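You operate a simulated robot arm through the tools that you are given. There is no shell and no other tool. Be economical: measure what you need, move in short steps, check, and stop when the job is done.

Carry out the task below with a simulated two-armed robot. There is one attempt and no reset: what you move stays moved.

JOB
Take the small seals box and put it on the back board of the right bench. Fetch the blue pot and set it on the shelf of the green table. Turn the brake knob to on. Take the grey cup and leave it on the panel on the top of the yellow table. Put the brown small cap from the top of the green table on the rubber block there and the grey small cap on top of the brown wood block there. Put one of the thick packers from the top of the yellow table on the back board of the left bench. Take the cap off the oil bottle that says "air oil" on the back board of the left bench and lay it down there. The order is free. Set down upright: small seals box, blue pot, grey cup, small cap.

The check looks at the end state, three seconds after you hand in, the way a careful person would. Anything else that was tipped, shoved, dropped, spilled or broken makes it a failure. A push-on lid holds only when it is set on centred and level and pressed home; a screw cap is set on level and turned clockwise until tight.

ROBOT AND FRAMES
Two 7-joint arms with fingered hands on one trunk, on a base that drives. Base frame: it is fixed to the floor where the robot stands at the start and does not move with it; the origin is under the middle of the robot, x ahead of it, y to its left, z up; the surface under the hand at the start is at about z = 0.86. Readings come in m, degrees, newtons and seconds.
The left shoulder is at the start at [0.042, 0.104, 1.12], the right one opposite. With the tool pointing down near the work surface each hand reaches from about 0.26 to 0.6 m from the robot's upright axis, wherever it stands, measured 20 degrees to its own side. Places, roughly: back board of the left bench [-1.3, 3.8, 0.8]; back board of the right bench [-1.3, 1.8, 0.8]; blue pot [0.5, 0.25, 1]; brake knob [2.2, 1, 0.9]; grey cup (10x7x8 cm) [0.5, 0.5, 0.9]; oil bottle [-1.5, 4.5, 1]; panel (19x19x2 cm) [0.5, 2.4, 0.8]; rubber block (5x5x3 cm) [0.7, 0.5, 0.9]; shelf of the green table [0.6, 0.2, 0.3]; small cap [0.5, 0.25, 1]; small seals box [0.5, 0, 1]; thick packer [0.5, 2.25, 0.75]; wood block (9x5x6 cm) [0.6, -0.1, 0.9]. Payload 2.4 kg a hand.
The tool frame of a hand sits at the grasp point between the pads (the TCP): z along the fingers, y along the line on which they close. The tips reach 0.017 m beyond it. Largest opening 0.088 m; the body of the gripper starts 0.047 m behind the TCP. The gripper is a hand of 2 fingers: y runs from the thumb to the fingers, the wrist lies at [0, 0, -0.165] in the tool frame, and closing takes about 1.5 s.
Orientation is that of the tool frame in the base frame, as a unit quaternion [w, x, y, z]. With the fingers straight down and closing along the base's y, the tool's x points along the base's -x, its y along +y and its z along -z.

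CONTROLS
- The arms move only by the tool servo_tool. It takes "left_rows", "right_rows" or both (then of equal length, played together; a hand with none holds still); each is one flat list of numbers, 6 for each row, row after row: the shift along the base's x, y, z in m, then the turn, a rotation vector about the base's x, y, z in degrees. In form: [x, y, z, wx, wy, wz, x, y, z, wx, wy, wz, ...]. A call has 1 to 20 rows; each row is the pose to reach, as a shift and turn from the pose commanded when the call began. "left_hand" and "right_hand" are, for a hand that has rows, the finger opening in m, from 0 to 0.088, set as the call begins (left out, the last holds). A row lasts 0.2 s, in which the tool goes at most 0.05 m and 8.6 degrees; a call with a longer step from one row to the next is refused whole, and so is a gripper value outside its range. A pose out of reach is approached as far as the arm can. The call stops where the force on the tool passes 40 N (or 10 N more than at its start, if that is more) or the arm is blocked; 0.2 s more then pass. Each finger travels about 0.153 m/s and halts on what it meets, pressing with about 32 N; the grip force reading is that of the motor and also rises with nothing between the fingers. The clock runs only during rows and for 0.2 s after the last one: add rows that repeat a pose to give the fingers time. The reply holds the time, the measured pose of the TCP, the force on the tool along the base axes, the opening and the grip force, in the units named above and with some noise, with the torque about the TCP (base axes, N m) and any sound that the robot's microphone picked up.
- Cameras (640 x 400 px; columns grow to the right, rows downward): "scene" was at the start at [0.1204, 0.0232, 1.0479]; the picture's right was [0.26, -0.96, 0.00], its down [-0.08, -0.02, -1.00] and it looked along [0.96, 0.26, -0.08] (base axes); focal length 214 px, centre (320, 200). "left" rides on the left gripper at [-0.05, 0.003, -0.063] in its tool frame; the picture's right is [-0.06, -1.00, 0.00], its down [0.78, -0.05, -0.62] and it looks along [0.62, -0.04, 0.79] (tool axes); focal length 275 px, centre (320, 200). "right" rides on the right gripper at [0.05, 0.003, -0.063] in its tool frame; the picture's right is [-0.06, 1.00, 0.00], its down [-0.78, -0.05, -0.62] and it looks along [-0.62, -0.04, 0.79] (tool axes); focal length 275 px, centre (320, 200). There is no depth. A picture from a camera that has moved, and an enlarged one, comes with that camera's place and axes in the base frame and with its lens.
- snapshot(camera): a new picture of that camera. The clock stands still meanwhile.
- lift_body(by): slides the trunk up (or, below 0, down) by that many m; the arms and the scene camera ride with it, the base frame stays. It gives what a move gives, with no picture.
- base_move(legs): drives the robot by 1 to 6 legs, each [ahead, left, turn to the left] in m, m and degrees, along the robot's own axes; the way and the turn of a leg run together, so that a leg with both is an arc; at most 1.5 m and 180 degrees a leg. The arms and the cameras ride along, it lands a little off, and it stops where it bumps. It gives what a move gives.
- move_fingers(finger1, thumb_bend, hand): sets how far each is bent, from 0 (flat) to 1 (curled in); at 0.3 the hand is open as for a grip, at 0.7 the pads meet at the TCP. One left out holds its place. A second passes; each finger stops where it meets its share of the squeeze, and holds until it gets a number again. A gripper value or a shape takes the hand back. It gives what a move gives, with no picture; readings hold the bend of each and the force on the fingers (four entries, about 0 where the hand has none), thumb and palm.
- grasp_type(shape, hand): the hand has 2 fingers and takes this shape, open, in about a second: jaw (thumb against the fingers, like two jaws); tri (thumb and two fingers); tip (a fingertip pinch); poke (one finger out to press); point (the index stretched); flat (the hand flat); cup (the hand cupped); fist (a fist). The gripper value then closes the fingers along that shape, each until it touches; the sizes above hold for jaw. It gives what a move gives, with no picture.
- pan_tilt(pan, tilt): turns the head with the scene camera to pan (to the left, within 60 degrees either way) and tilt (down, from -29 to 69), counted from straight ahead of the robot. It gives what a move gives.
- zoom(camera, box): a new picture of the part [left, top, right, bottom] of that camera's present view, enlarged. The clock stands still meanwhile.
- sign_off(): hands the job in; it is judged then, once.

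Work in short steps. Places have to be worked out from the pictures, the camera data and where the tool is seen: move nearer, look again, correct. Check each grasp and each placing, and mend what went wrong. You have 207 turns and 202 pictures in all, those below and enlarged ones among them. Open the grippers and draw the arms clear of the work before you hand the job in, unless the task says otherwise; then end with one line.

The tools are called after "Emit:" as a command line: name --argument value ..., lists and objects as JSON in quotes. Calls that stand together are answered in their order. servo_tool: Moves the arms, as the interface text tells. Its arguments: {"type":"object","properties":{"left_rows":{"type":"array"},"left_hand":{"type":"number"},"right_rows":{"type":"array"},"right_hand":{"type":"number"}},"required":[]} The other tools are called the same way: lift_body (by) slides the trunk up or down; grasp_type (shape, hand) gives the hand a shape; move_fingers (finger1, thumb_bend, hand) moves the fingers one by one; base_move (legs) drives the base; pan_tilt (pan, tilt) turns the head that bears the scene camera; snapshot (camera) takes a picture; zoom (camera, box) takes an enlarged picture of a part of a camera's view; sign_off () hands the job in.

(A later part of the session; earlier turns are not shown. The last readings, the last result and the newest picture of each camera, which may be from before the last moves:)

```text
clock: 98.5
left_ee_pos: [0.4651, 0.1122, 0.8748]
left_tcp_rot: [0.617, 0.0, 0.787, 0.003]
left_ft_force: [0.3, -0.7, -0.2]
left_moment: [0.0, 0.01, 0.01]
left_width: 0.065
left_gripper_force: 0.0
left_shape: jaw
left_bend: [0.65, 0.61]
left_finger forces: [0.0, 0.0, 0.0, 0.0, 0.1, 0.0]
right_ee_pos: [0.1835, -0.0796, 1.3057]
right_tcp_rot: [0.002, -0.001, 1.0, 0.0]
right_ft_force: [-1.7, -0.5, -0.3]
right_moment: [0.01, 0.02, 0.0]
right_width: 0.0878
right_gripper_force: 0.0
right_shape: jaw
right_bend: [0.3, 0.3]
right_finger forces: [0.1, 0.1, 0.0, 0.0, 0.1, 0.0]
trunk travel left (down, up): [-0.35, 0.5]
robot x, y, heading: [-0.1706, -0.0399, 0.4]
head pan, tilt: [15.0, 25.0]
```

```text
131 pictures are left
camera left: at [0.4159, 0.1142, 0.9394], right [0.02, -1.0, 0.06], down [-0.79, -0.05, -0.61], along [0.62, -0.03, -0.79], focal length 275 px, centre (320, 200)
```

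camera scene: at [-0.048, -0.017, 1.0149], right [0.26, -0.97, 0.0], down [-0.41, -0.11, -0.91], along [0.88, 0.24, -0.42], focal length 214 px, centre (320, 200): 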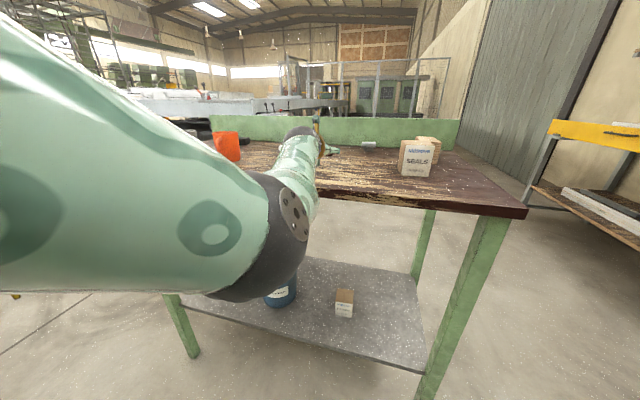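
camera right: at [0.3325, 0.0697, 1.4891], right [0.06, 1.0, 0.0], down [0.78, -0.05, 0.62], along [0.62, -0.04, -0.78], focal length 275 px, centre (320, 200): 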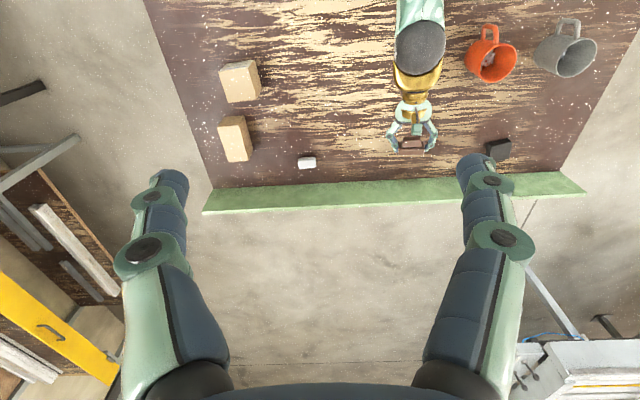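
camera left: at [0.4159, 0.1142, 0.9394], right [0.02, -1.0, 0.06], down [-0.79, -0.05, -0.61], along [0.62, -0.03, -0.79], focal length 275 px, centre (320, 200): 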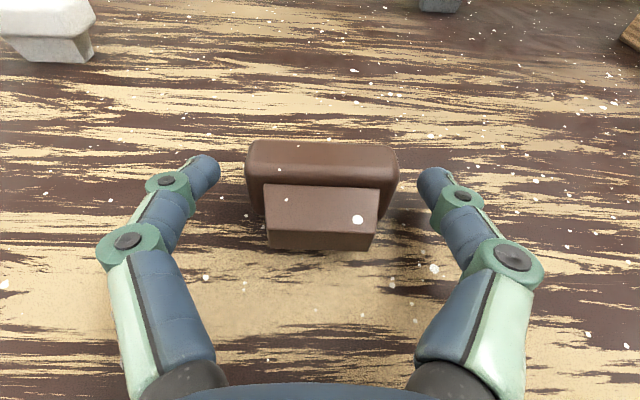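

The cap now lies on its side. Lift out, pitch the hand back to vertical while drawing back, then drive ahead.

Emit:
servo_tool --left_rows '[0, 0, 0.04, 0, 0, 0, 0, 0, 0.08, 0, 0, 0, -0.01, 0, 0.1, 0, 8, 0, -0.02, 0, 0.12, 0, 16, 0, -0.03, 0, 0.14, 0, 24, 0, -0.04, 0, 0.14, 0, 32, 0, -0.05, 0, 0.14, 0, 40, 0, -0.06, 0, 0.14, 0, 48, 0, -0.07, 0, 0.14, 0, 56, 0, -0.08, 0, 0.14, 0, 64, 0, -0.09, 0, 0.14, 0, 72, 0, -0.1, 0, 0.14, 0, 76, 0]'

Emit:
base_move --legs '[[0.17, 0, 0]]'

Emit:
snapshot --camera "left"

Emit:
snapshot --camera "scene"

```text
clock: 101.1
left_ee_pos: [0.3653, 0.1106, 1.0168]
left_tcp_rot: [0.0, 0.001, 1.0, 0.002]
left_ft_force: [0.3, 0.1, 0.3]
left_moment: [0.03, 0.02, 0.0]
left_width: 0.0649
left_gripper_force: 0.1
left_shape: jaw
left_bend: [0.65, 0.61]
left_finger forces: [0.0, 0.1, 0.1, 0.0, 0.1, 0.0]
right_ee_pos: [0.1848, -0.0793, 1.306]
right_tcp_rot: [0.001, -0.001, 1.0, 0.001]
right_ft_force: [0.8, 0.2, 0.7]
right_moment: [0.0, -0.02, 0.0]
right_width: 0.0878
right_gripper_force: 0.0
right_shape: jaw
right_bend: [0.3, 0.3]
right_finger forces: [0.0, 0.0, 0.1, 0.0, 0.0, 0.0]
trunk travel left (down, up): [-0.35, 0.5]
robot x, y, heading: [-0.1665, -0.0415, 0.0]
head pan, tilt: [15.0, 25.0]
```

```text
clock: 102.6
left_ee_pos: [0.5364, 0.1145, 1.0151]
left_tcp_rot: [0.001, 0.0, 1.0, 0.001]
left_ft_force: [0.6, -0.1, 0.5]
left_moment: [0.02, 0.01, 0.04]
left_width: 0.0648
left_gripper_force: 0.0
left_shape: jaw
left_bend: [0.65, 0.61]
left_finger forces: [0.1, 0.1, 0.0, 0.0, 0.1, 0.1]
right_ee_pos: [0.3551, -0.0781, 1.3049]
right_tcp_rot: [0.0, -0.002, 1.0, 0.0]
right_ft_force: [0.4, 0.7, 0.0]
right_moment: [0.02, -0.02, -0.04]
right_width: 0.0879
right_gripper_force: 0.1
right_shape: jaw
right_bend: [0.3, 0.3]
right_finger forces: [0.0, 0.1, 0.0, 0.1, 0.0, 0.1]
trunk travel left (down, up): [-0.35, 0.5]
robot x, y, heading: [0.0008, -0.0424, 0.2]
head pan, tilt: [15.0, 25.0]
```

```text
130 pictures are left
camera left: at [0.5859, 0.1159, 1.0793], right [0.06, -1.0, 0.0], down [-0.79, -0.05, 0.62], along [-0.62, -0.04, -0.79], focal length 275 px, centre (320, 200)
```

left: 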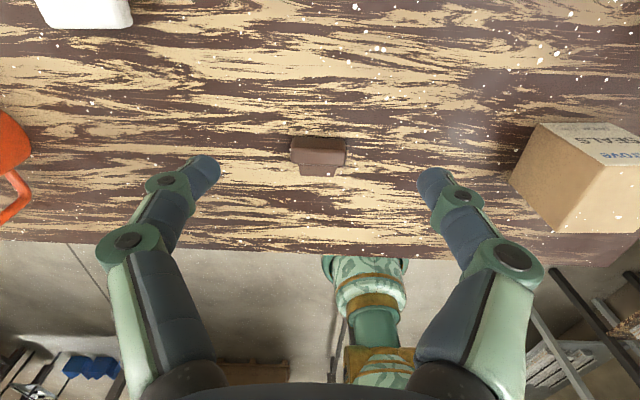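

```text
129 pictures are left
camera scene: at [0.1224, -0.0162, 1.0148], right [0.26, -0.96, 0.0], down [-0.41, -0.11, -0.91], along [0.87, 0.24, -0.42], focal length 214 px, centre (320, 200)
```

scene: 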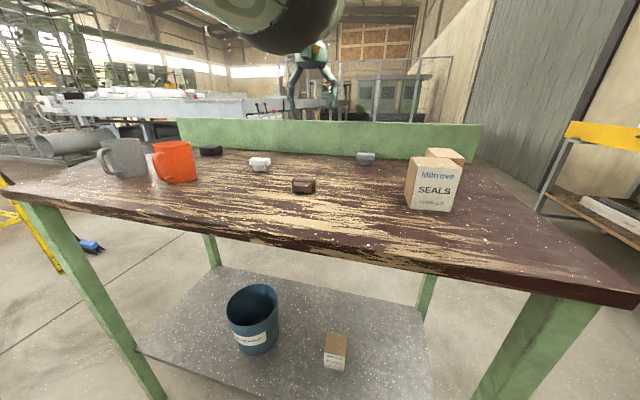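

The cap's head is at ≈(0.483, 0.111), stem toward the robot. I'll advance 4 cm, pitch the hand +20° (fingers pointing slightly back) and go above it.

Emit:
base_move --legs '[[0.04, 0, 0]]'

Emit:
servo_tool --left_rows '[-0.03, -0.002, 0, 0, 7, 0, -0.06, -0.003, -0.02, 0, 14, 0, -0.09, -0.004, -0.04, 0, 20, 0, -0.09, -0.004, -0.07, 0, 20, 0, -0.09, -0.004, -0.09, 0, 20, 0]'

Emit:
snapshot --camera "left"

Emit:
zoom --camera "scene" --box '[220, 130, 420, 255]'

```text
clock: 103.5
left_ee_pos: [0.5753, 0.1129, 1.0156]
left_tcp_rot: [0.001, 0.0, 1.0, 0.001]
left_ft_force: [0.0, 0.7, -0.3]
left_moment: [0.05, -0.01, 0.01]
left_width: 0.0648
left_gripper_force: 0.0
left_shape: jaw
left_bend: [0.65, 0.61]
left_finger forces: [0.0, 0.0, 0.1, 0.1, 0.1, 0.0]
right_ee_pos: [0.3948, -0.0779, 1.305]
right_tcp_rot: [0.0, -0.002, 1.0, -0.001]
right_ft_force: [-0.2, 0.8, -0.3]
right_moment: [-0.03, 0.0, 0.05]
right_width: 0.088
right_gripper_force: 0.1
right_shape: jaw
right_bend: [0.3, 0.3]
right_finger forces: [0.0, 0.0, 0.0, 0.0, 0.1, 0.0]
trunk travel left (down, up): [-0.35, 0.5]
robot x, y, heading: [0.0415, -0.0429, 0.2]
head pan, tilt: [15.0, 25.0]
```

```text
clock: 104.7
left_ee_pos: [0.5158, 0.1187, 0.9171]
left_tcp_rot: [-0.172, 0.0, 0.985, 0.002]
left_ft_force: [0.3, 0.5, 0.0]
left_moment: [-0.01, 0.01, 0.0]
left_width: 0.0647
left_gripper_force: 0.2
left_shape: jaw
left_bend: [0.65, 0.61]
left_finger forces: [0.0, 0.0, 0.1, 0.1, 0.0, 0.1]
left hand out of reach, approached as far as the arm can: row 1, 2, 3, 4, 5
right_ee_pos: [0.3945, -0.0785, 1.3056]
right_tcp_rot: [0.0, -0.002, 1.0, 0.0]
right_ft_force: [0.3, 0.0, 0.6]
right_moment: [0.03, 0.0, -0.02]
right_width: 0.0879
right_gripper_force: 0.0
right_shape: jaw
right_bend: [0.3, 0.3]
right_finger forces: [0.1, 0.1, 0.1, 0.0, 0.0, 0.0]
trunk travel left (down, up): [-0.35, 0.5]
robot x, y, heading: [0.0389, -0.0369, 0.3]
head pan, tilt: [15.0, 25.0]
```

```text
128 pictures are left
camera left: at [0.5842, 0.121, 0.9601], right [0.06, -1.0, -0.02], down [-0.53, -0.05, 0.85], along [-0.85, -0.04, -0.53], focal length 275 px, centre (320, 200)
```

left: 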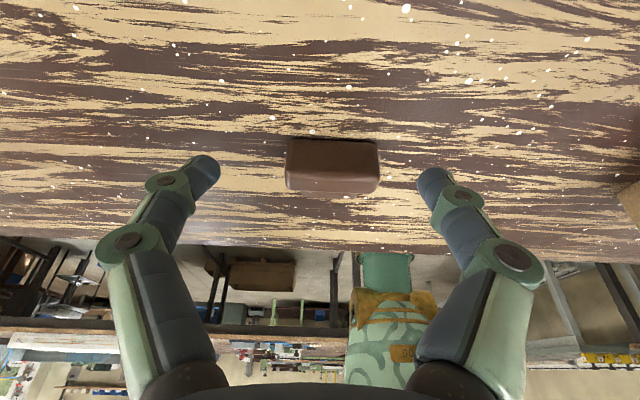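

```text
3.20 times, centred on (320, 192) of scene
camera zoom: at [0.1621, -0.0161, 1.0149], right [0.26, -0.96, 0.0], down [-0.41, -0.11, -0.91], along [0.87, 0.24, -0.42], focal length 686 px, centre (320, 224)
```

zoom: 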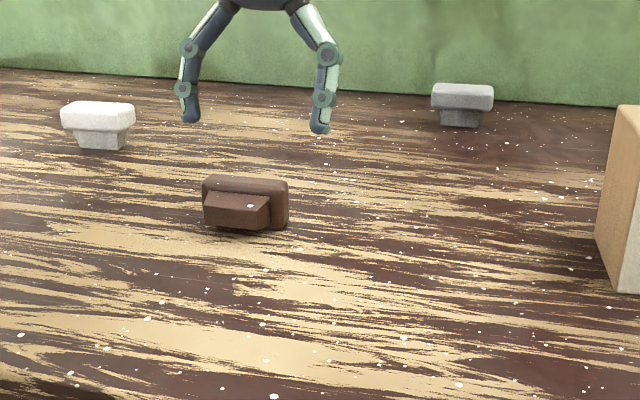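

Stretched-arm lock again. Lift and pitch the hand forward while drawing back, to fold the elbow, then return.

Emit:
servo_tool --left_rows '[0, 0, 0.03, 0, -7, 0, 0, 0, 0.06, 0, -14, 0, 0, 0, 0.08, 0, -21, 0, -0.02, 0, 0.08, 0, -28, 0, -0.04, 0, 0.08, 0, -35, 0, -0.07, 0, 0.08, 0, -35, 0, -0.1, 0, 0.08, 0, -35, 0, -0.13, 0, 0.08, 0, -35, 0]'

```text
clock: 106.7
left_ee_pos: [0.4711, 0.1871, 0.9151]
left_tcp_rot: [0.143, -0.026, 0.988, 0.057]
left_ft_force: [0.2, -0.9, 0.3]
left_moment: [0.03, 0.0, 0.04]
left_width: 0.0647
left_gripper_force: 0.1
left_shape: jaw
left_bend: [0.65, 0.61]
left_finger forces: [0.1, 0.0, 0.0, 0.1, 0.1, 0.1]
left hand out of reach, approached as far as the arm can: row 1, 2, 3, 4, 5, 6, 7, 8
right_ee_pos: [0.394, -0.078, 1.3051]
right_tcp_rot: [0.002, -0.002, 1.0, 0.0]
right_ft_force: [0.3, 0.1, 0.4]
right_moment: [0.04, 0.02, 0.0]
right_width: 0.0882
right_gripper_force: 0.0
right_shape: jaw
right_bend: [0.3, 0.3]
right_finger forces: [0.1, 0.0, 0.0, 0.0, 0.1, 0.0]
trunk travel left (down, up): [-0.35, 0.5]
robot x, y, heading: [0.0452, -0.0379, 0.1]
head pan, tilt: [15.0, 25.0]
stopped in row 8 (left hand): the arm was blocked; the commanded pose is now the measured one
```

Emit:
pan_tilt --pan 30 --tilt 0

Emit:
snapshot --camera "scene"

Emit:
snapshot --camera "right"

Emit:
snapshot --camera "left"

```text
clock: 107.6
left_ee_pos: [0.4701, 0.1853, 0.914]
left_tcp_rot: [0.14, -0.025, 0.988, 0.056]
left_ft_force: [-0.3, -0.4, 0.7]
left_moment: [0.04, 0.0, 0.02]
left_width: 0.0648
left_gripper_force: 0.0
left_shape: jaw
left_bend: [0.65, 0.61]
left_finger forces: [0.0, 0.0, 0.1, 0.0, 0.0, 0.0]
right_ee_pos: [0.3944, -0.0785, 1.3056]
right_tcp_rot: [0.001, -0.002, 1.0, 0.0]
right_ft_force: [0.0, 0.3, 0.6]
right_moment: [0.02, 0.0, -0.03]
right_width: 0.0876
right_gripper_force: 0.0
right_shape: jaw
right_bend: [0.3, 0.3]
right_finger forces: [0.1, 0.0, 0.0, 0.0, 0.1, 0.0]
trunk travel left (down, up): [-0.35, 0.5]
robot x, y, heading: [0.0401, -0.0359, 0.4]
head pan, tilt: [30.0, 0.0]
```

```text
126 pictures are left
camera scene: at [0.1454, 0.0012, 0.9882], right [0.5, -0.87, 0.0], down [-0.58, -0.33, -0.74], along [0.64, 0.37, -0.67], focal length 214 px, centre (320, 200)
```

scene: 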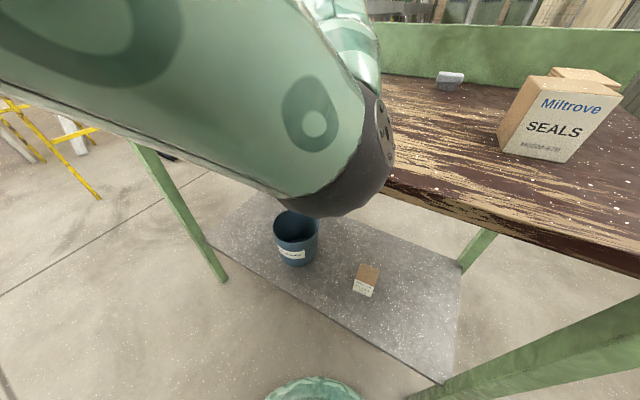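

```text
125 pictures are left
camera right: at [0.3456, -0.0762, 1.3691], right [0.06, 1.0, 0.0], down [0.78, -0.05, 0.62], along [0.62, -0.04, -0.78], focal length 275 px, centre (320, 200)
```

right: 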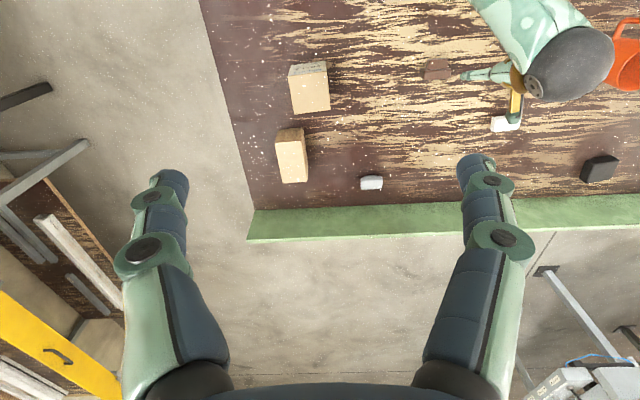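

```text
124 pictures are left
camera left: at [0.5006, 0.1828, 0.9879], right [0.13, -0.99, -0.09], down [-0.92, -0.15, 0.37], along [-0.38, 0.03, -0.93], focal length 275 px, centre (320, 200)
```

left: 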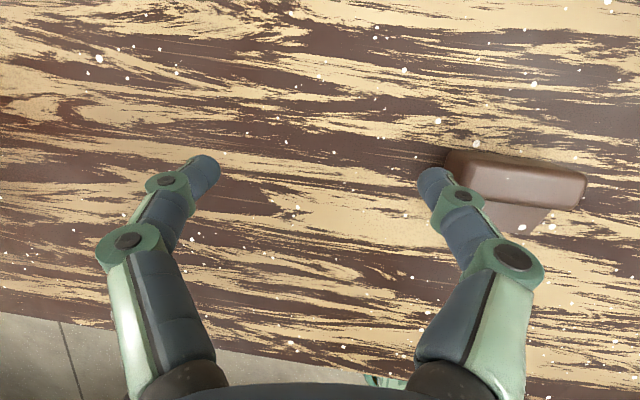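

The elbow has folded inward against the head. Turn the head away, raise the hand and swing it out left to get the elbow back outside.

Emit:
pan_tilt --pan -40 --tilt 0

Emit:
servo_tool --left_rows '[0, 0.02, 0.04, 0, 0, 0, 0, 0.04, 0.08, 0, 0, 0, 0, 0.06, 0.12, 0, 0, 0, -0.02, 0.1, 0.15, 0, 4, 0, -0.04, 0.14, 0.17, 0, 8, 0, -0.06, 0.18, 0.19, 0, 12, 0, -0.08, 0.22, 0.2, 0, 16, 0]'

Emit:
snapshot --camera "right"

```text
clock: 109.0
left_ee_pos: [0.4705, 0.1846, 0.9125]
left_tcp_rot: [0.14, -0.025, 0.988, 0.054]
left_ft_force: [0.5, 1.1, -0.9]
left_moment: [0.01, -0.03, -0.01]
left_width: 0.0648
left_gripper_force: 0.1
left_shape: jaw
left_bend: [0.65, 0.61]
left_finger forces: [0.0, 0.0, 0.0, 0.1, 0.0, 0.0]
right_ee_pos: [0.3947, -0.0792, 1.3058]
right_tcp_rot: [0.002, -0.002, 1.0, 0.0]
right_ft_force: [-0.1, -0.2, -0.5]
right_moment: [-0.03, 0.02, 0.02]
right_width: 0.088
right_gripper_force: 0.1
right_shape: jaw
right_bend: [0.3, 0.3]
right_finger forces: [0.0, 0.0, 0.1, 0.0, 0.0, 0.0]
trunk travel left (down, up): [-0.35, 0.5]
robot x, y, heading: [0.0404, -0.0392, 0.3]
head pan, tilt: [-40.0, 0.0]
```

```text
refused: row 4 steps farther than a row can; nothing moved
```

```text
123 pictures are left
camera right: at [0.3456, -0.0762, 1.3691], right [0.06, 1.0, 0.0], down [0.78, -0.05, 0.62], along [0.62, -0.04, -0.78], focal length 275 px, centre (320, 200)
```

right: 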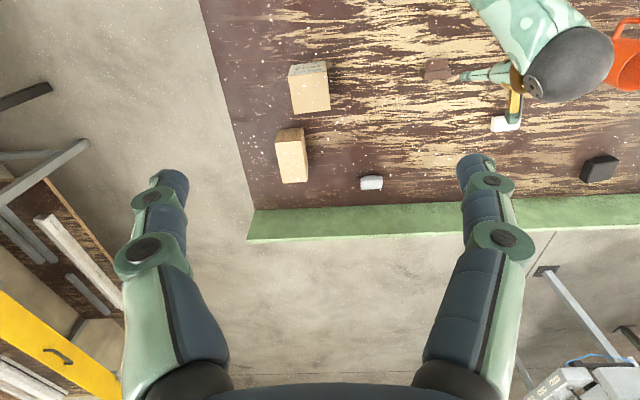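

Emit:
servo_tool --left_rows '[0, 0.01, 0.04, 0, 0, 0, 0, 0.02, 0.08, 0, 0, 0, 0, 0.04, 0.12, 0, 0, 0, -0.015, 0.07, 0.15, 0, 4, 0, -0.03, 0.11, 0.17, 0, 8, 0, -0.05, 0.15, 0.19, 0, 12, 0, -0.07, 0.19, 0.2, 0, 16, 0, -0.09, 0.23, 0.2, 0, 16, 0]'

Emit:
snapshot --camera "right"

```text
clock: 110.8
left_ee_pos: [0.3786, 0.4144, 1.1122]
left_tcp_rot: [0.001, -0.017, 0.998, 0.055]
left_ft_force: [0.5, -0.3, -0.8]
left_moment: [0.03, 0.03, -0.01]
left_width: 0.0648
left_gripper_force: 0.0
left_shape: jaw
left_bend: [0.65, 0.61]
left_finger forces: [0.1, 0.0, 0.0, 0.0, 0.1, 0.1]
left hand out of reach, approached as far as the arm can: row 2, 3
right_ee_pos: [0.395, -0.0789, 1.3052]
right_tcp_rot: [0.0, -0.001, 1.0, 0.0]
right_ft_force: [0.5, -0.1, -0.1]
right_moment: [0.02, -0.02, 0.03]
right_width: 0.0878
right_gripper_force: 0.0
right_shape: jaw
right_bend: [0.3, 0.3]
right_finger forces: [0.0, 0.0, 0.1, 0.0, 0.0, 0.1]
trunk travel left (down, up): [-0.35, 0.5]
robot x, y, heading: [0.0414, -0.0386, 0.1]
head pan, tilt: [-40.0, 0.0]
```

```text
122 pictures are left
camera right: at [0.3456, -0.0757, 1.3689], right [0.06, 1.0, 0.0], down [0.78, -0.05, 0.62], along [0.62, -0.04, -0.79], focal length 275 px, centre (320, 200)
```

right: 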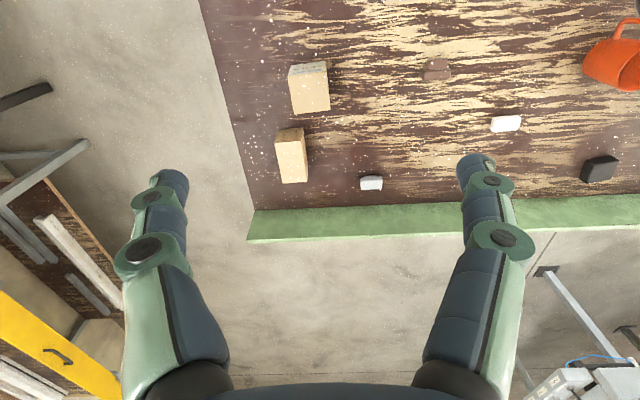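

Left hand is free. I'll do the second half of the flip with the right arm, which has a clean posture: shift the base left and bring the right hand over the cap, pitched +20°.

Emit:
base_move --legs '[[0.01, 0.3, 0]]'

Emit:
pan_tilt --pan 0 --tilt 30

Emit:
servo_tool --right_rows '[0.01, -0.02, -0.03, 0, 0, 0, 0.02, -0.04, -0.07, 0, 0, 0, 0.03, -0.06, -0.11, 0, 7, 0, 0.04, -0.08, -0.15, 0, 14, 0, 0.06, -0.1, -0.19, 0, 20, 0, 0.08, -0.11, -0.23, 0, 20, 0, 0.08, -0.11, -0.27, 0, 20, 0, 0.08, -0.11, -0.3, 0, 20, 0]' --right_hand 0.07

Emit:
snapshot --camera "scene"

Emit:
snapshot --camera "right"

```text
clock: 112.8
left_ee_pos: [0.3884, 0.7161, 1.1109]
left_tcp_rot: [0.001, -0.016, 0.998, 0.056]
left_ft_force: [-0.2, 0.0, 0.7]
left_moment: [0.04, -0.02, -0.03]
left_width: 0.0646
left_gripper_force: 0.1
left_shape: jaw
left_bend: [0.65, 0.61]
left_finger forces: [0.1, 0.0, 0.0, 0.0, 0.0, 0.1]
right_ee_pos: [0.4034, 0.2242, 1.3055]
right_tcp_rot: [0.002, -0.002, 1.0, 0.0]
right_ft_force: [-0.1, -1.1, 0.2]
right_moment: [-0.02, 0.02, 0.0]
right_width: 0.0878
right_gripper_force: 0.0
right_shape: jaw
right_bend: [0.3, 0.3]
right_finger forces: [0.0, 0.1, 0.0, 0.0, 0.0, 0.0]
trunk travel left (down, up): [-0.35, 0.5]
robot x, y, heading: [0.0504, 0.2623, 0.2]
head pan, tilt: [-40.0, 0.0]
```

```text
clock: 113.9
left_ee_pos: [0.3885, 0.7161, 1.1121]
left_tcp_rot: [0.001, -0.016, 0.998, 0.056]
left_ft_force: [0.0, -0.1, 0.7]
left_moment: [0.02, -0.01, 0.03]
left_width: 0.0648
left_gripper_force: 0.1
left_shape: jaw
left_bend: [0.65, 0.61]
left_finger forces: [0.0, 0.1, 0.1, 0.1, 0.0, 0.1]
right_ee_pos: [0.4043, 0.2246, 1.3049]
right_tcp_rot: [0.001, -0.001, 1.0, -0.001]
right_ft_force: [-0.5, -0.1, -0.5]
right_moment: [0.01, 0.01, 0.02]
right_width: 0.0878
right_gripper_force: 0.0
right_shape: jaw
right_bend: [0.3, 0.3]
right_finger forces: [0.0, 0.0, 0.1, 0.1, 0.0, 0.1]
trunk travel left (down, up): [-0.35, 0.5]
robot x, y, heading: [0.05, 0.2644, 0.2]
head pan, tilt: [0.0, 30.0]
```

```text
clock: 115.7
left_ee_pos: [0.3897, 0.715, 1.1111]
left_tcp_rot: [0.001, -0.017, 0.998, 0.056]
left_ft_force: [0.0, 0.1, 0.2]
left_moment: [-0.01, 0.01, 0.01]
left_width: 0.065
left_gripper_force: 0.1
left_shape: jaw
left_bend: [0.65, 0.61]
left_finger forces: [0.1, 0.0, 0.1, 0.0, 0.0, 0.0]
right_ee_pos: [0.4819, 0.1137, 1.0047]
right_tcp_rot: [-0.171, -0.001, 0.985, 0.001]
right_ft_force: [0.5, 0.2, 0.5]
right_moment: [0.0, -0.02, 0.0]
right_width: 0.0702
right_gripper_force: 0.0
right_shape: jaw
right_bend: [0.59, 0.56]
right_finger forces: [0.0, 0.0, 0.1, 0.1, 0.1, 0.0]
trunk travel left (down, up): [-0.35, 0.5]
robot x, y, heading: [0.0503, 0.2605, 0.2]
head pan, tilt: [0.0, 30.0]
```

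```text
121 pictures are left
camera scene: at [0.1726, 0.2628, 1.0069], right [0.0, -1.0, 0.0], down [-0.5, 0.0, -0.87], along [0.87, 0.0, -0.5], focal length 214 px, centre (320, 200)
```

scene: 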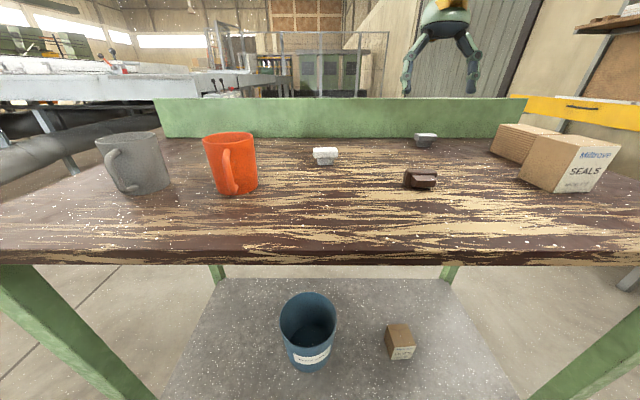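

```text
120 pictures are left
camera right: at [0.4589, 0.1161, 1.0807], right [0.06, 1.0, -0.02], down [0.95, -0.05, 0.31], along [0.31, -0.04, -0.95], focal length 275 px, centre (320, 200)
```

right: 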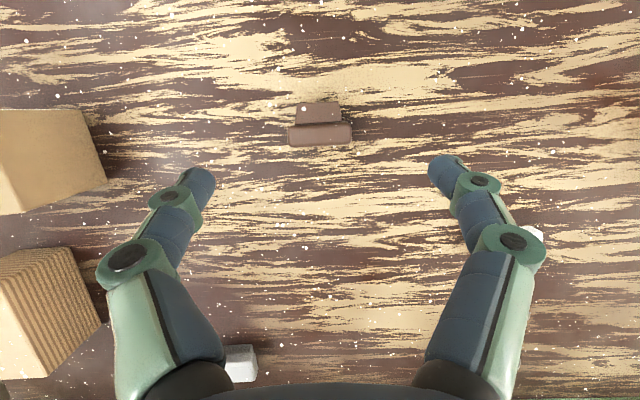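

Clear view: head centre ≈(0.475, 0.110), well aligned. Go down and close on its ends.

Emit:
servo_tool --right_rows '[-0.004, -0.004, -0.04, 0, 0, 0, -0.004, -0.004, -0.08, 0, 0, 0, -0.004, -0.004, -0.11, 0, 0, 0, -0.004, -0.004, -0.124, 0, 0, 0, -0.004, -0.004, -0.124, 0, 0, 0]'

Emit:
servo_tool --right_rows '[0, 0, 0, 0, 0, 0, 0, 0, 0, 0, 0, 0, 0, 0, 0, 0, 0, 0, 0, 0, 0, 0, 0, 0]' --right_hand 0.02

Emit:
snapshot --camera "right"

Emit:
zoom --camera "scene" --box '[340, 120, 500, 220]'

```text
clock: 116.9
left_ee_pos: [0.3888, 0.7157, 1.1117]
left_tcp_rot: [0.001, -0.017, 0.998, 0.056]
left_ft_force: [-0.8, -0.1, 0.2]
left_moment: [0.0, 0.01, 0.0]
left_width: 0.0649
left_gripper_force: 0.1
left_shape: jaw
left_bend: [0.65, 0.61]
left_finger forces: [0.1, 0.0, 0.0, 0.0, 0.0, 0.0]
right_ee_pos: [0.4781, 0.1109, 0.8823]
right_tcp_rot: [-0.174, -0.002, 0.985, 0.001]
right_ft_force: [-1.2, -0.2, -0.7]
right_moment: [0.01, -0.01, -0.04]
right_width: 0.0701
right_gripper_force: 0.1
right_shape: jaw
right_bend: [0.59, 0.56]
right_finger forces: [0.0, 0.1, 0.0, 0.0, 0.1, 0.0]
trunk travel left (down, up): [-0.35, 0.5]
robot x, y, heading: [0.0528, 0.2642, 0.1]
head pan, tilt: [0.0, 30.0]
```

```text
clock: 117.9
left_ee_pos: [0.388, 0.7146, 1.1117]
left_tcp_rot: [0.001, -0.017, 0.998, 0.056]
left_ft_force: [-0.6, 0.4, -0.2]
left_moment: [0.03, -0.03, 0.0]
left_width: 0.0648
left_gripper_force: 0.1
left_shape: jaw
left_bend: [0.65, 0.61]
left_finger forces: [0.1, 0.0, 0.0, 0.0, 0.0, 0.1]
right_ee_pos: [0.4794, 0.1099, 0.8826]
right_tcp_rot: [-0.174, -0.002, 0.985, 0.0]
right_ft_force: [-0.2, -0.3, 0.1]
right_moment: [0.0, 0.01, 0.0]
right_width: 0.0394
right_gripper_force: 32.3
right_shape: jaw
right_bend: [0.73, 0.7]
right_finger forces: [27.3, 0.0, 0.1, 0.0, 27.2, 0.0]
trunk travel left (down, up): [-0.35, 0.5]
robot x, y, heading: [0.0502, 0.2623, 0.1]
head pan, tilt: [0.0, 30.0]
```

```text
119 pictures are left
camera right: at [0.4546, 0.1128, 0.9588], right [0.06, 1.0, -0.02], down [0.95, -0.05, 0.31], along [0.31, -0.04, -0.95], focal length 275 px, centre (320, 200)
```

right: 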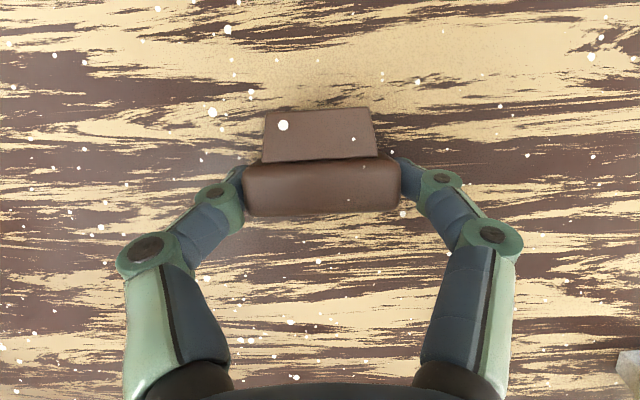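

```text
4.00 times, centred on (420, 170) of scene
camera zoom: at [0.1725, 0.2628, 1.0069], right [0.0, -1.0, 0.0], down [-0.5, 0.0, -0.87], along [0.87, 0.0, -0.5], focal length 858 px, centre (-80, 320)
```

zoom: 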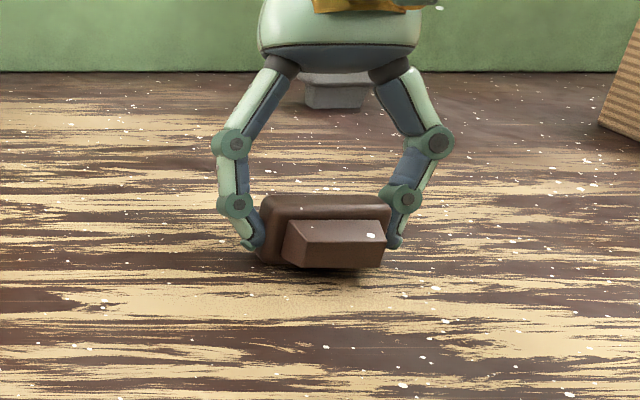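

Good hold. Lift, drive back 0.15 m, then pitch −75° to bring it upright.

Emit:
servo_tool --right_rows '[0, 0, 0.04, 0, 0, 0, 0, 0, 0.08, 0, 0, 0, 0, 0, 0.12, 0, 0, 0]'

Emit:
base_move --legs '[[-0.15, 0, 0]]'

Emit:
servo_tool --right_rows '[0.01, 0, 0, 0, -8, 0, 0.03, 0, 0, 0, -16, 0, 0.05, 0, 0, 0, -24, 0, 0.07, 0, 0, 0, -32, 0, 0.09, 0, 0, 0, -40, 0, 0.11, 0, 0, 0, -48, 0, 0.13, 0, 0, 0, -56, 0, 0.14, 0, 0, 0, -64, 0, 0.15, 0, 0, 0, -72, 0]'

Emit:
snapshot --camera "scene"

Emit:
snapshot --camera "right"

```text
clock: 118.7
left_ee_pos: [0.3878, 0.7169, 1.1123]
left_tcp_rot: [0.001, -0.016, 0.998, 0.055]
left_ft_force: [0.0, 0.5, 0.1]
left_moment: [0.02, -0.04, 0.03]
left_width: 0.0649
left_gripper_force: 0.1
left_shape: jaw
left_bend: [0.65, 0.61]
left_finger forces: [0.0, 0.0, 0.0, 0.1, 0.0, 0.0]
right_ee_pos: [0.4797, 0.1111, 1.0027]
right_tcp_rot: [-0.173, -0.001, 0.985, 0.001]
right_ft_force: [0.3, 0.6, 0.2]
right_moment: [0.0, 0.0, -0.02]
right_width: 0.0392
right_gripper_force: 31.8
right_shape: jaw
right_bend: [0.73, 0.7]
right_finger forces: [27.3, 0.0, 0.0, 0.1, 27.4, 0.1]
trunk travel left (down, up): [-0.35, 0.5]
robot x, y, heading: [0.05, 0.2624, 0.3]
head pan, tilt: [0.0, 30.0]
```

```text
clock: 120.1
left_ee_pos: [0.236, 0.7152, 1.112]
left_tcp_rot: [0.0, -0.018, 0.998, 0.056]
left_ft_force: [1.1, -0.5, -0.4]
left_moment: [-0.01, 0.01, 0.02]
left_width: 0.065
left_gripper_force: 0.0
left_shape: jaw
left_bend: [0.65, 0.61]
left_finger forces: [0.0, 0.1, 0.0, 0.0, 0.0, 0.0]
right_ee_pos: [0.3296, 0.1121, 1.0021]
right_tcp_rot: [-0.173, -0.003, 0.985, 0.0]
right_ft_force: [-0.2, -0.6, 0.6]
right_moment: [-0.01, -0.03, 0.01]
right_width: 0.0394
right_gripper_force: 32.1
right_shape: jaw
right_bend: [0.73, 0.7]
right_finger forces: [27.4, 0.1, 0.1, 0.0, 27.4, 0.0]
trunk travel left (down, up): [-0.35, 0.5]
robot x, y, heading: [-0.0975, 0.2629, 0.5]
head pan, tilt: [0.0, 30.0]
```

```text
clock: 122.1
left_ee_pos: [0.2358, 0.7154, 1.1116]
left_tcp_rot: [0.001, -0.017, 0.998, 0.056]
left_ft_force: [-0.3, -0.3, 0.1]
left_moment: [0.02, 0.0, 0.01]
left_width: 0.065
left_gripper_force: 0.1
left_shape: jaw
left_bend: [0.65, 0.61]
left_finger forces: [0.0, 0.0, 0.0, 0.0, 0.0, 0.0]
right_ee_pos: [0.4783, 0.1109, 1.0022]
right_tcp_rot: [0.441, -0.002, 0.898, -0.002]
right_ft_force: [0.4, -0.4, 0.2]
right_moment: [0.01, -0.05, -0.04]
right_width: 0.0392
right_gripper_force: 31.7
right_shape: jaw
right_bend: [0.74, 0.7]
right_finger forces: [27.4, 0.0, 0.0, 0.1, 27.4, 0.1]
trunk travel left (down, up): [-0.35, 0.5]
robot x, y, heading: [-0.1015, 0.2613, 0.6]
head pan, tilt: [0.0, 30.0]
```

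```text
117 pictures are left
camera scene: at [0.0225, 0.2624, 1.0069], right [0.01, -1.0, 0.0], down [-0.5, 0.0, -0.87], along [0.87, 0.01, -0.5], focal length 214 px, centre (320, 200)
```

scene: 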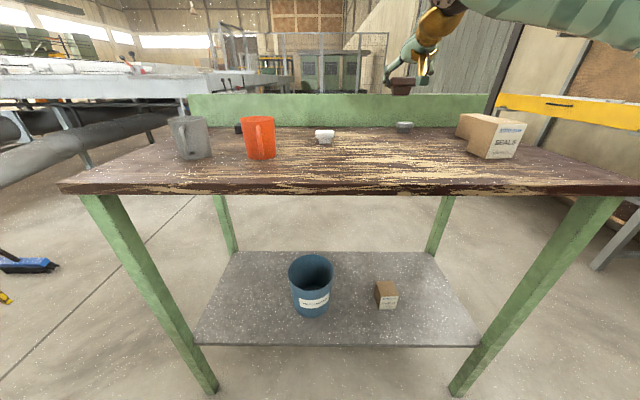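

```text
116 pictures are left
camera right: at [0.3984, 0.1137, 1.002], right [0.03, 1.0, 0.04], down [-0.01, -0.04, 1.0], along [1.0, -0.03, 0.01], focal length 275 px, centre (320, 200)
```

right: 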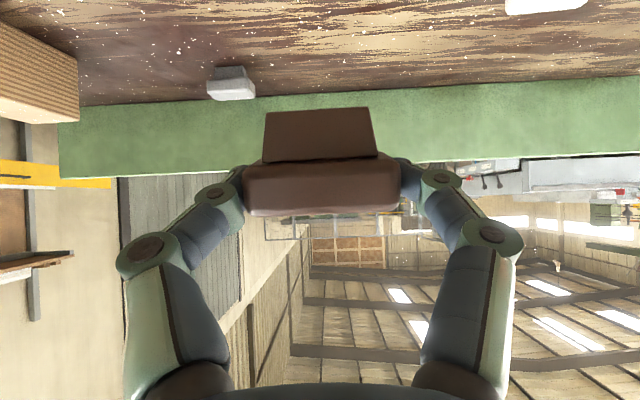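

The cap is now stem-down. Check its levelness in an enlarged view.

Emit:
zoom --camera "scene" --box '[360, 50, 440, 100]'

Emit:
zoom --camera "right" --box '[220, 80, 420, 230]'

```text
8.00 times, centred on (400, 75) of scene
camera zoom: at [0.0225, 0.2624, 1.0069], right [0.01, -1.0, 0.0], down [-0.5, 0.0, -0.87], along [0.87, 0.01, -0.5], focal length 1716 px, centre (-320, 1200)
```

zoom: 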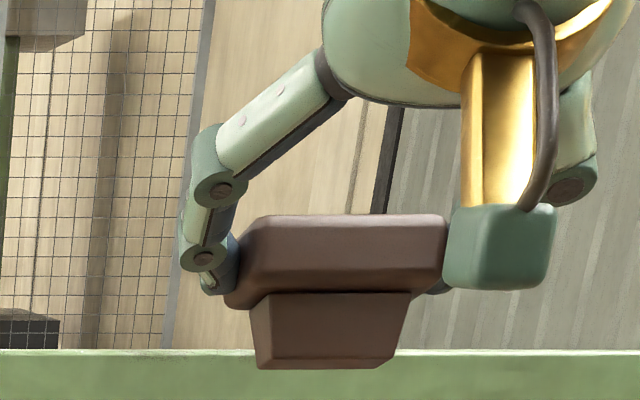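

```text
2.67 times, centred on (320, 155) of right
camera zoom: at [0.3984, 0.1137, 1.002], right [0.03, 1.0, 0.04], down [-0.01, -0.04, 1.0], along [1.0, -0.03, 0.01], focal length 734 px, centre (320, 320)
```

zoom: 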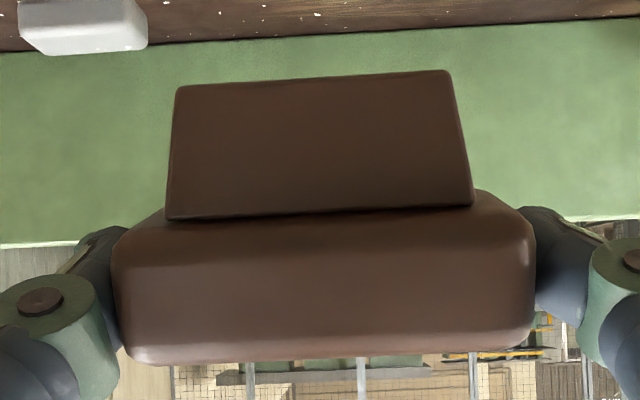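

Judging from the visible underside it's ~15° short. Rotate a further 14°, raise, then drive left and ahead toward the rubber block.

Emit:
servo_tool --right_rows '[0, 0, 0.03, 0, -7, 0, 0, 0, 0.06, 0, -14, 0, 0, 0, 0.06, 0, -14, 0]'

Emit:
base_move --legs '[[0, 0.375, 0], [0.14, 0, 0]]'

Emit:
snapshot --camera "scene"

Emit:
zoom --camera "right" --box '[220, 80, 420, 230]'

```text
clock: 122.9
left_ee_pos: [0.2366, 0.7158, 1.1116]
left_tcp_rot: [0.0, -0.018, 0.998, 0.055]
left_ft_force: [0.5, 0.2, 0.9]
left_moment: [-0.04, 0.0, 0.0]
left_width: 0.0649
left_gripper_force: 0.1
left_shape: jaw
left_bend: [0.65, 0.61]
left_finger forces: [0.0, 0.1, 0.1, 0.0, 0.0, 0.0]
right_ee_pos: [0.4787, 0.1122, 1.0637]
right_tcp_rot: [0.545, -0.002, 0.839, -0.002]
right_ft_force: [-0.6, -0.2, 0.4]
right_moment: [0.01, 0.0, -0.02]
right_width: 0.039
right_gripper_force: 31.8
right_shape: jaw
right_bend: [0.74, 0.7]
right_finger forces: [27.6, 0.0, 0.0, 0.1, 27.5, 0.0]
trunk travel left (down, up): [-0.35, 0.5]
robot x, y, heading: [-0.098, 0.2619, 0.4]
head pan, tilt: [0.0, 30.0]
```

```text
clock: 126.2
left_ee_pos: [0.3743, 1.0973, 1.1115]
left_tcp_rot: [0.0, -0.018, 0.998, 0.056]
left_ft_force: [0.9, -0.6, 0.8]
left_moment: [0.0, 0.01, -0.02]
left_width: 0.0649
left_gripper_force: 0.0
left_shape: jaw
left_bend: [0.65, 0.61]
left_finger forces: [0.1, 0.0, 0.0, 0.0, 0.0, 0.0]
right_ee_pos: [0.6173, 0.492, 1.0627]
right_tcp_rot: [0.545, -0.002, 0.839, -0.002]
right_ft_force: [0.0, 0.3, -0.5]
right_moment: [-0.01, -0.02, -0.01]
right_width: 0.0393
right_gripper_force: 32.2
right_shape: jaw
right_bend: [0.74, 0.7]
right_finger forces: [27.5, 0.1, 0.0, 0.0, 27.5, 0.0]
trunk travel left (down, up): [-0.35, 0.5]
robot x, y, heading: [0.0374, 0.6436, 0.5]
head pan, tilt: [0.0, 30.0]
```

```text
113 pictures are left
camera scene: at [0.1605, 0.6441, 1.0069], right [0.01, -1.0, 0.0], down [-0.5, 0.0, -0.87], along [0.87, 0.01, -0.5], focal length 214 px, centre (320, 200)
```

scene: 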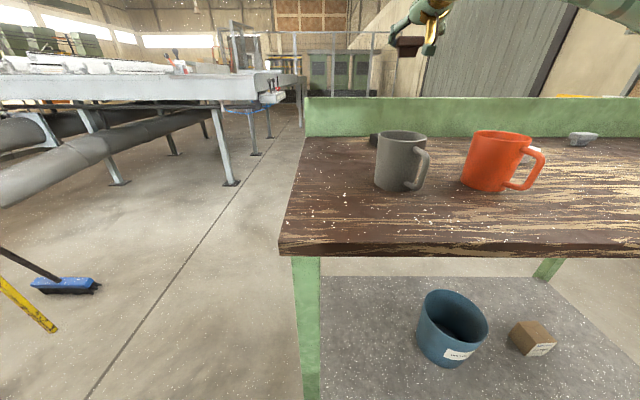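

```text
2.67 times, centred on (320, 155) of right
camera zoom: at [0.5397, 0.4943, 1.0429], right [0.02, 1.0, 0.05], down [-0.25, -0.04, 0.97], along [0.97, -0.03, 0.25], focal length 734 px, centre (320, 320)
```

zoom: 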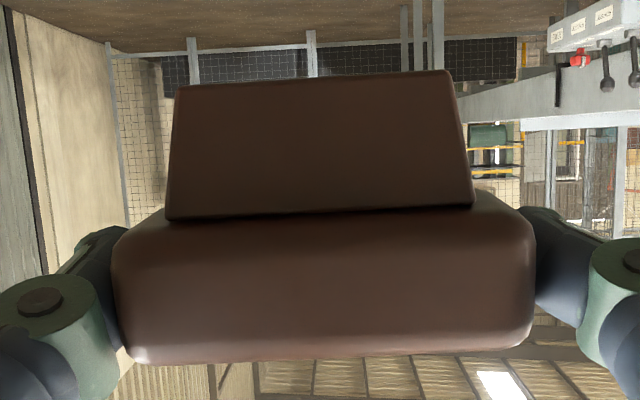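

Emit:
zoom --camera "scene" --box '[360, 10, 460, 72]'

Emit:
servo_tool --left_rows '[-0.02, -0.04, 0, 0, 0, 0, -0.04, -0.08, 0, 0, 0, 0, -0.05, -0.12, 0, 0, 0, 0]'

Emit:
snapshot --camera "left"

```text
6.40 times, centred on (410, 41) of scene
camera zoom: at [0.1605, 0.6441, 1.0069], right [0.01, -1.0, 0.0], down [-0.5, 0.0, -0.87], along [0.87, 0.01, -0.5], focal length 1373 px, centre (-256, 1218)
```

zoom: 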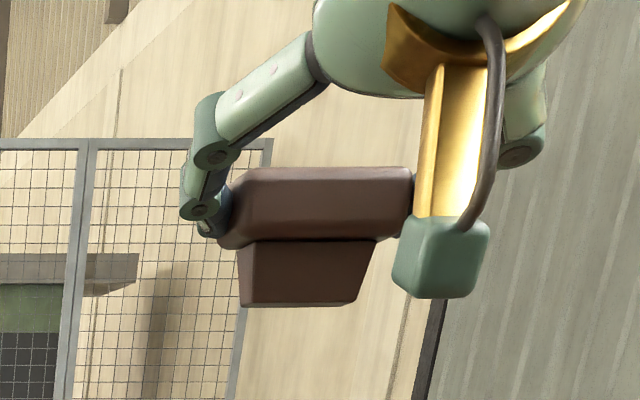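

```text
clock: 127.0
left_ee_pos: [0.3245, 0.975, 1.1097]
left_tcp_rot: [0.001, -0.017, 0.998, 0.056]
left_ft_force: [0.2, 1.2, -0.1]
left_moment: [0.02, 0.02, -0.01]
left_width: 0.0648
left_gripper_force: 0.0
left_shape: jaw
left_bend: [0.65, 0.61]
left_finger forces: [0.0, 0.0, 0.0, 0.1, 0.0, 0.1]
right_ee_pos: [0.6156, 0.492, 1.0633]
right_tcp_rot: [0.545, -0.003, 0.838, -0.002]
right_ft_force: [-0.1, 0.4, 0.2]
right_moment: [0.01, 0.0, 0.0]
right_width: 0.0394
right_gripper_force: 32.0
right_shape: jaw
right_bend: [0.74, 0.7]
right_finger forces: [27.6, 0.0, 0.0, 0.1, 27.5, 0.1]
trunk travel left (down, up): [-0.35, 0.5]
robot x, y, heading: [0.0387, 0.6444, 0.5]
head pan, tilt: [0.0, 30.0]
```

```text
110 pictures are left
camera left: at [0.3744, 0.9732, 1.173], right [0.1, -0.99, -0.11], down [-0.78, -0.14, 0.61], along [-0.62, 0.03, -0.79], focal length 275 px, centre (320, 200)
```

left: 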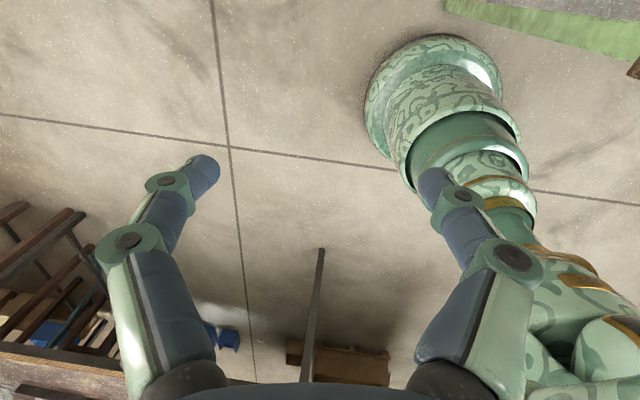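

The cap is about level now. Move over the block (TCP x≈0.676) and down to just above it.

Emit:
servo_tool --right_rows '[0.03, -0.003, 0, 0, 0, 0, 0.06, -0.005, 0, 0, 0, 0, 0.06, -0.005, -0.04, 0, 0, 0, 0.06, -0.005, -0.08, 0, 0, 0, 0.06, -0.005, -0.12, 0, 0, 0, 0.06, -0.005, -0.12, 0, 0, 0]'

Emit:
snapshot --camera "scene"

Emit:
snapshot --camera "right"

```text
clock: 128.4
left_ee_pos: [0.3241, 0.9772, 1.1089]
left_tcp_rot: [0.001, -0.018, 0.998, 0.056]
left_ft_force: [-0.4, -0.4, -1.1]
left_moment: [0.0, 0.01, 0.0]
left_width: 0.0652
left_gripper_force: 0.0
left_shape: jaw
left_bend: [0.65, 0.61]
left_finger forces: [0.0, 0.0, 0.0, 0.1, 0.1, 0.0]
right_ee_pos: [0.6757, 0.486, 0.9424]
right_tcp_rot: [0.545, -0.002, 0.839, -0.003]
right_ft_force: [-0.1, 0.2, 0.3]
right_moment: [-0.02, -0.01, 0.0]
right_width: 0.0391
right_gripper_force: 32.2
right_shape: jaw
right_bend: [0.74, 0.7]
right_finger forces: [27.6, 0.0, 0.0, 0.0, 27.5, 0.0]
trunk travel left (down, up): [-0.35, 0.5]
robot x, y, heading: [0.0363, 0.643, 0.2]
head pan, tilt: [0.0, 30.0]
```

```text
109 pictures are left
camera scene: at [0.1602, 0.644, 1.0069], right [0.01, -1.0, 0.0], down [-0.5, 0.0, -0.87], along [0.87, 0.01, -0.5], focal length 214 px, centre (320, 200)
```

scene: 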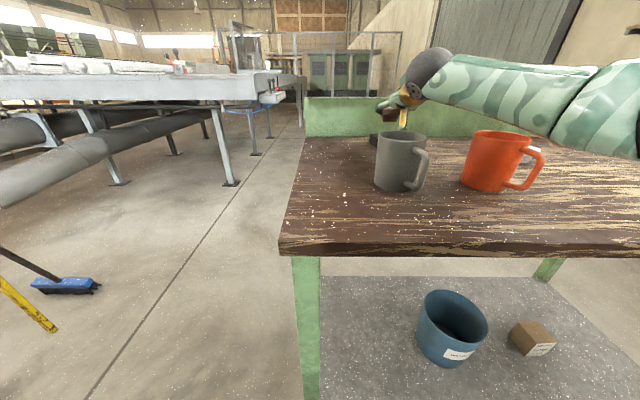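

```text
108 pictures are left
camera right: at [0.598, 0.4893, 0.9222], right [0.02, 1.0, 0.05], down [-0.25, -0.04, 0.97], along [0.97, -0.03, 0.25], focal length 275 px, centre (320, 200)
```

right: 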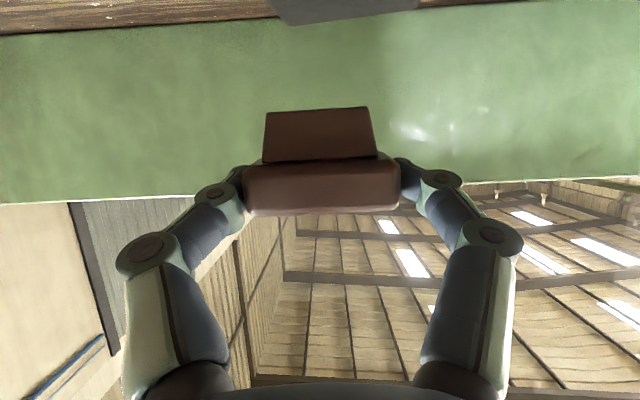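

Emit:
zoom --camera "right" --box '[220, 0, 480, 180]'

Emit:
zoom --camera "scene" --box '[340, 60, 560, 200]'

```text
2.22 times, centred on (350, 90) of right
camera zoom: at [0.598, 0.4893, 0.9222], right [0.02, 1.0, 0.05], down [-0.25, -0.04, 0.97], along [0.97, -0.03, 0.25], focal length 612 px, centre (253, 444)
```

zoom: 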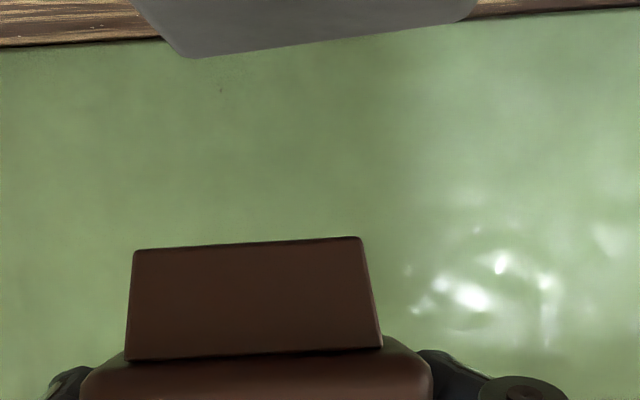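

```text
2.86 times, centred on (450, 130) of scene
camera zoom: at [0.1602, 0.644, 1.0069], right [0.01, -1.0, 0.0], down [-0.5, 0.0, -0.87], along [0.87, 0.01, -0.5], focal length 613 px, centre (-51, 400)
```

zoom: 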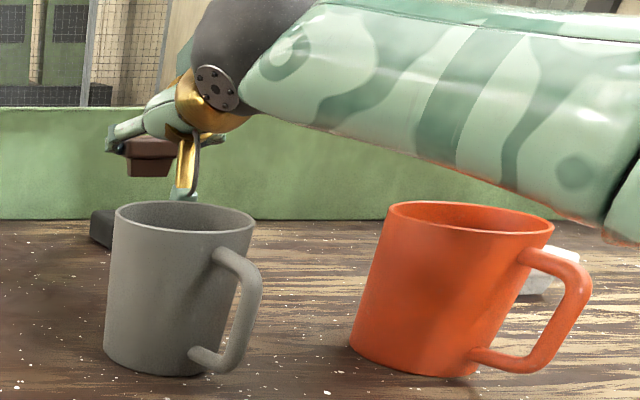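

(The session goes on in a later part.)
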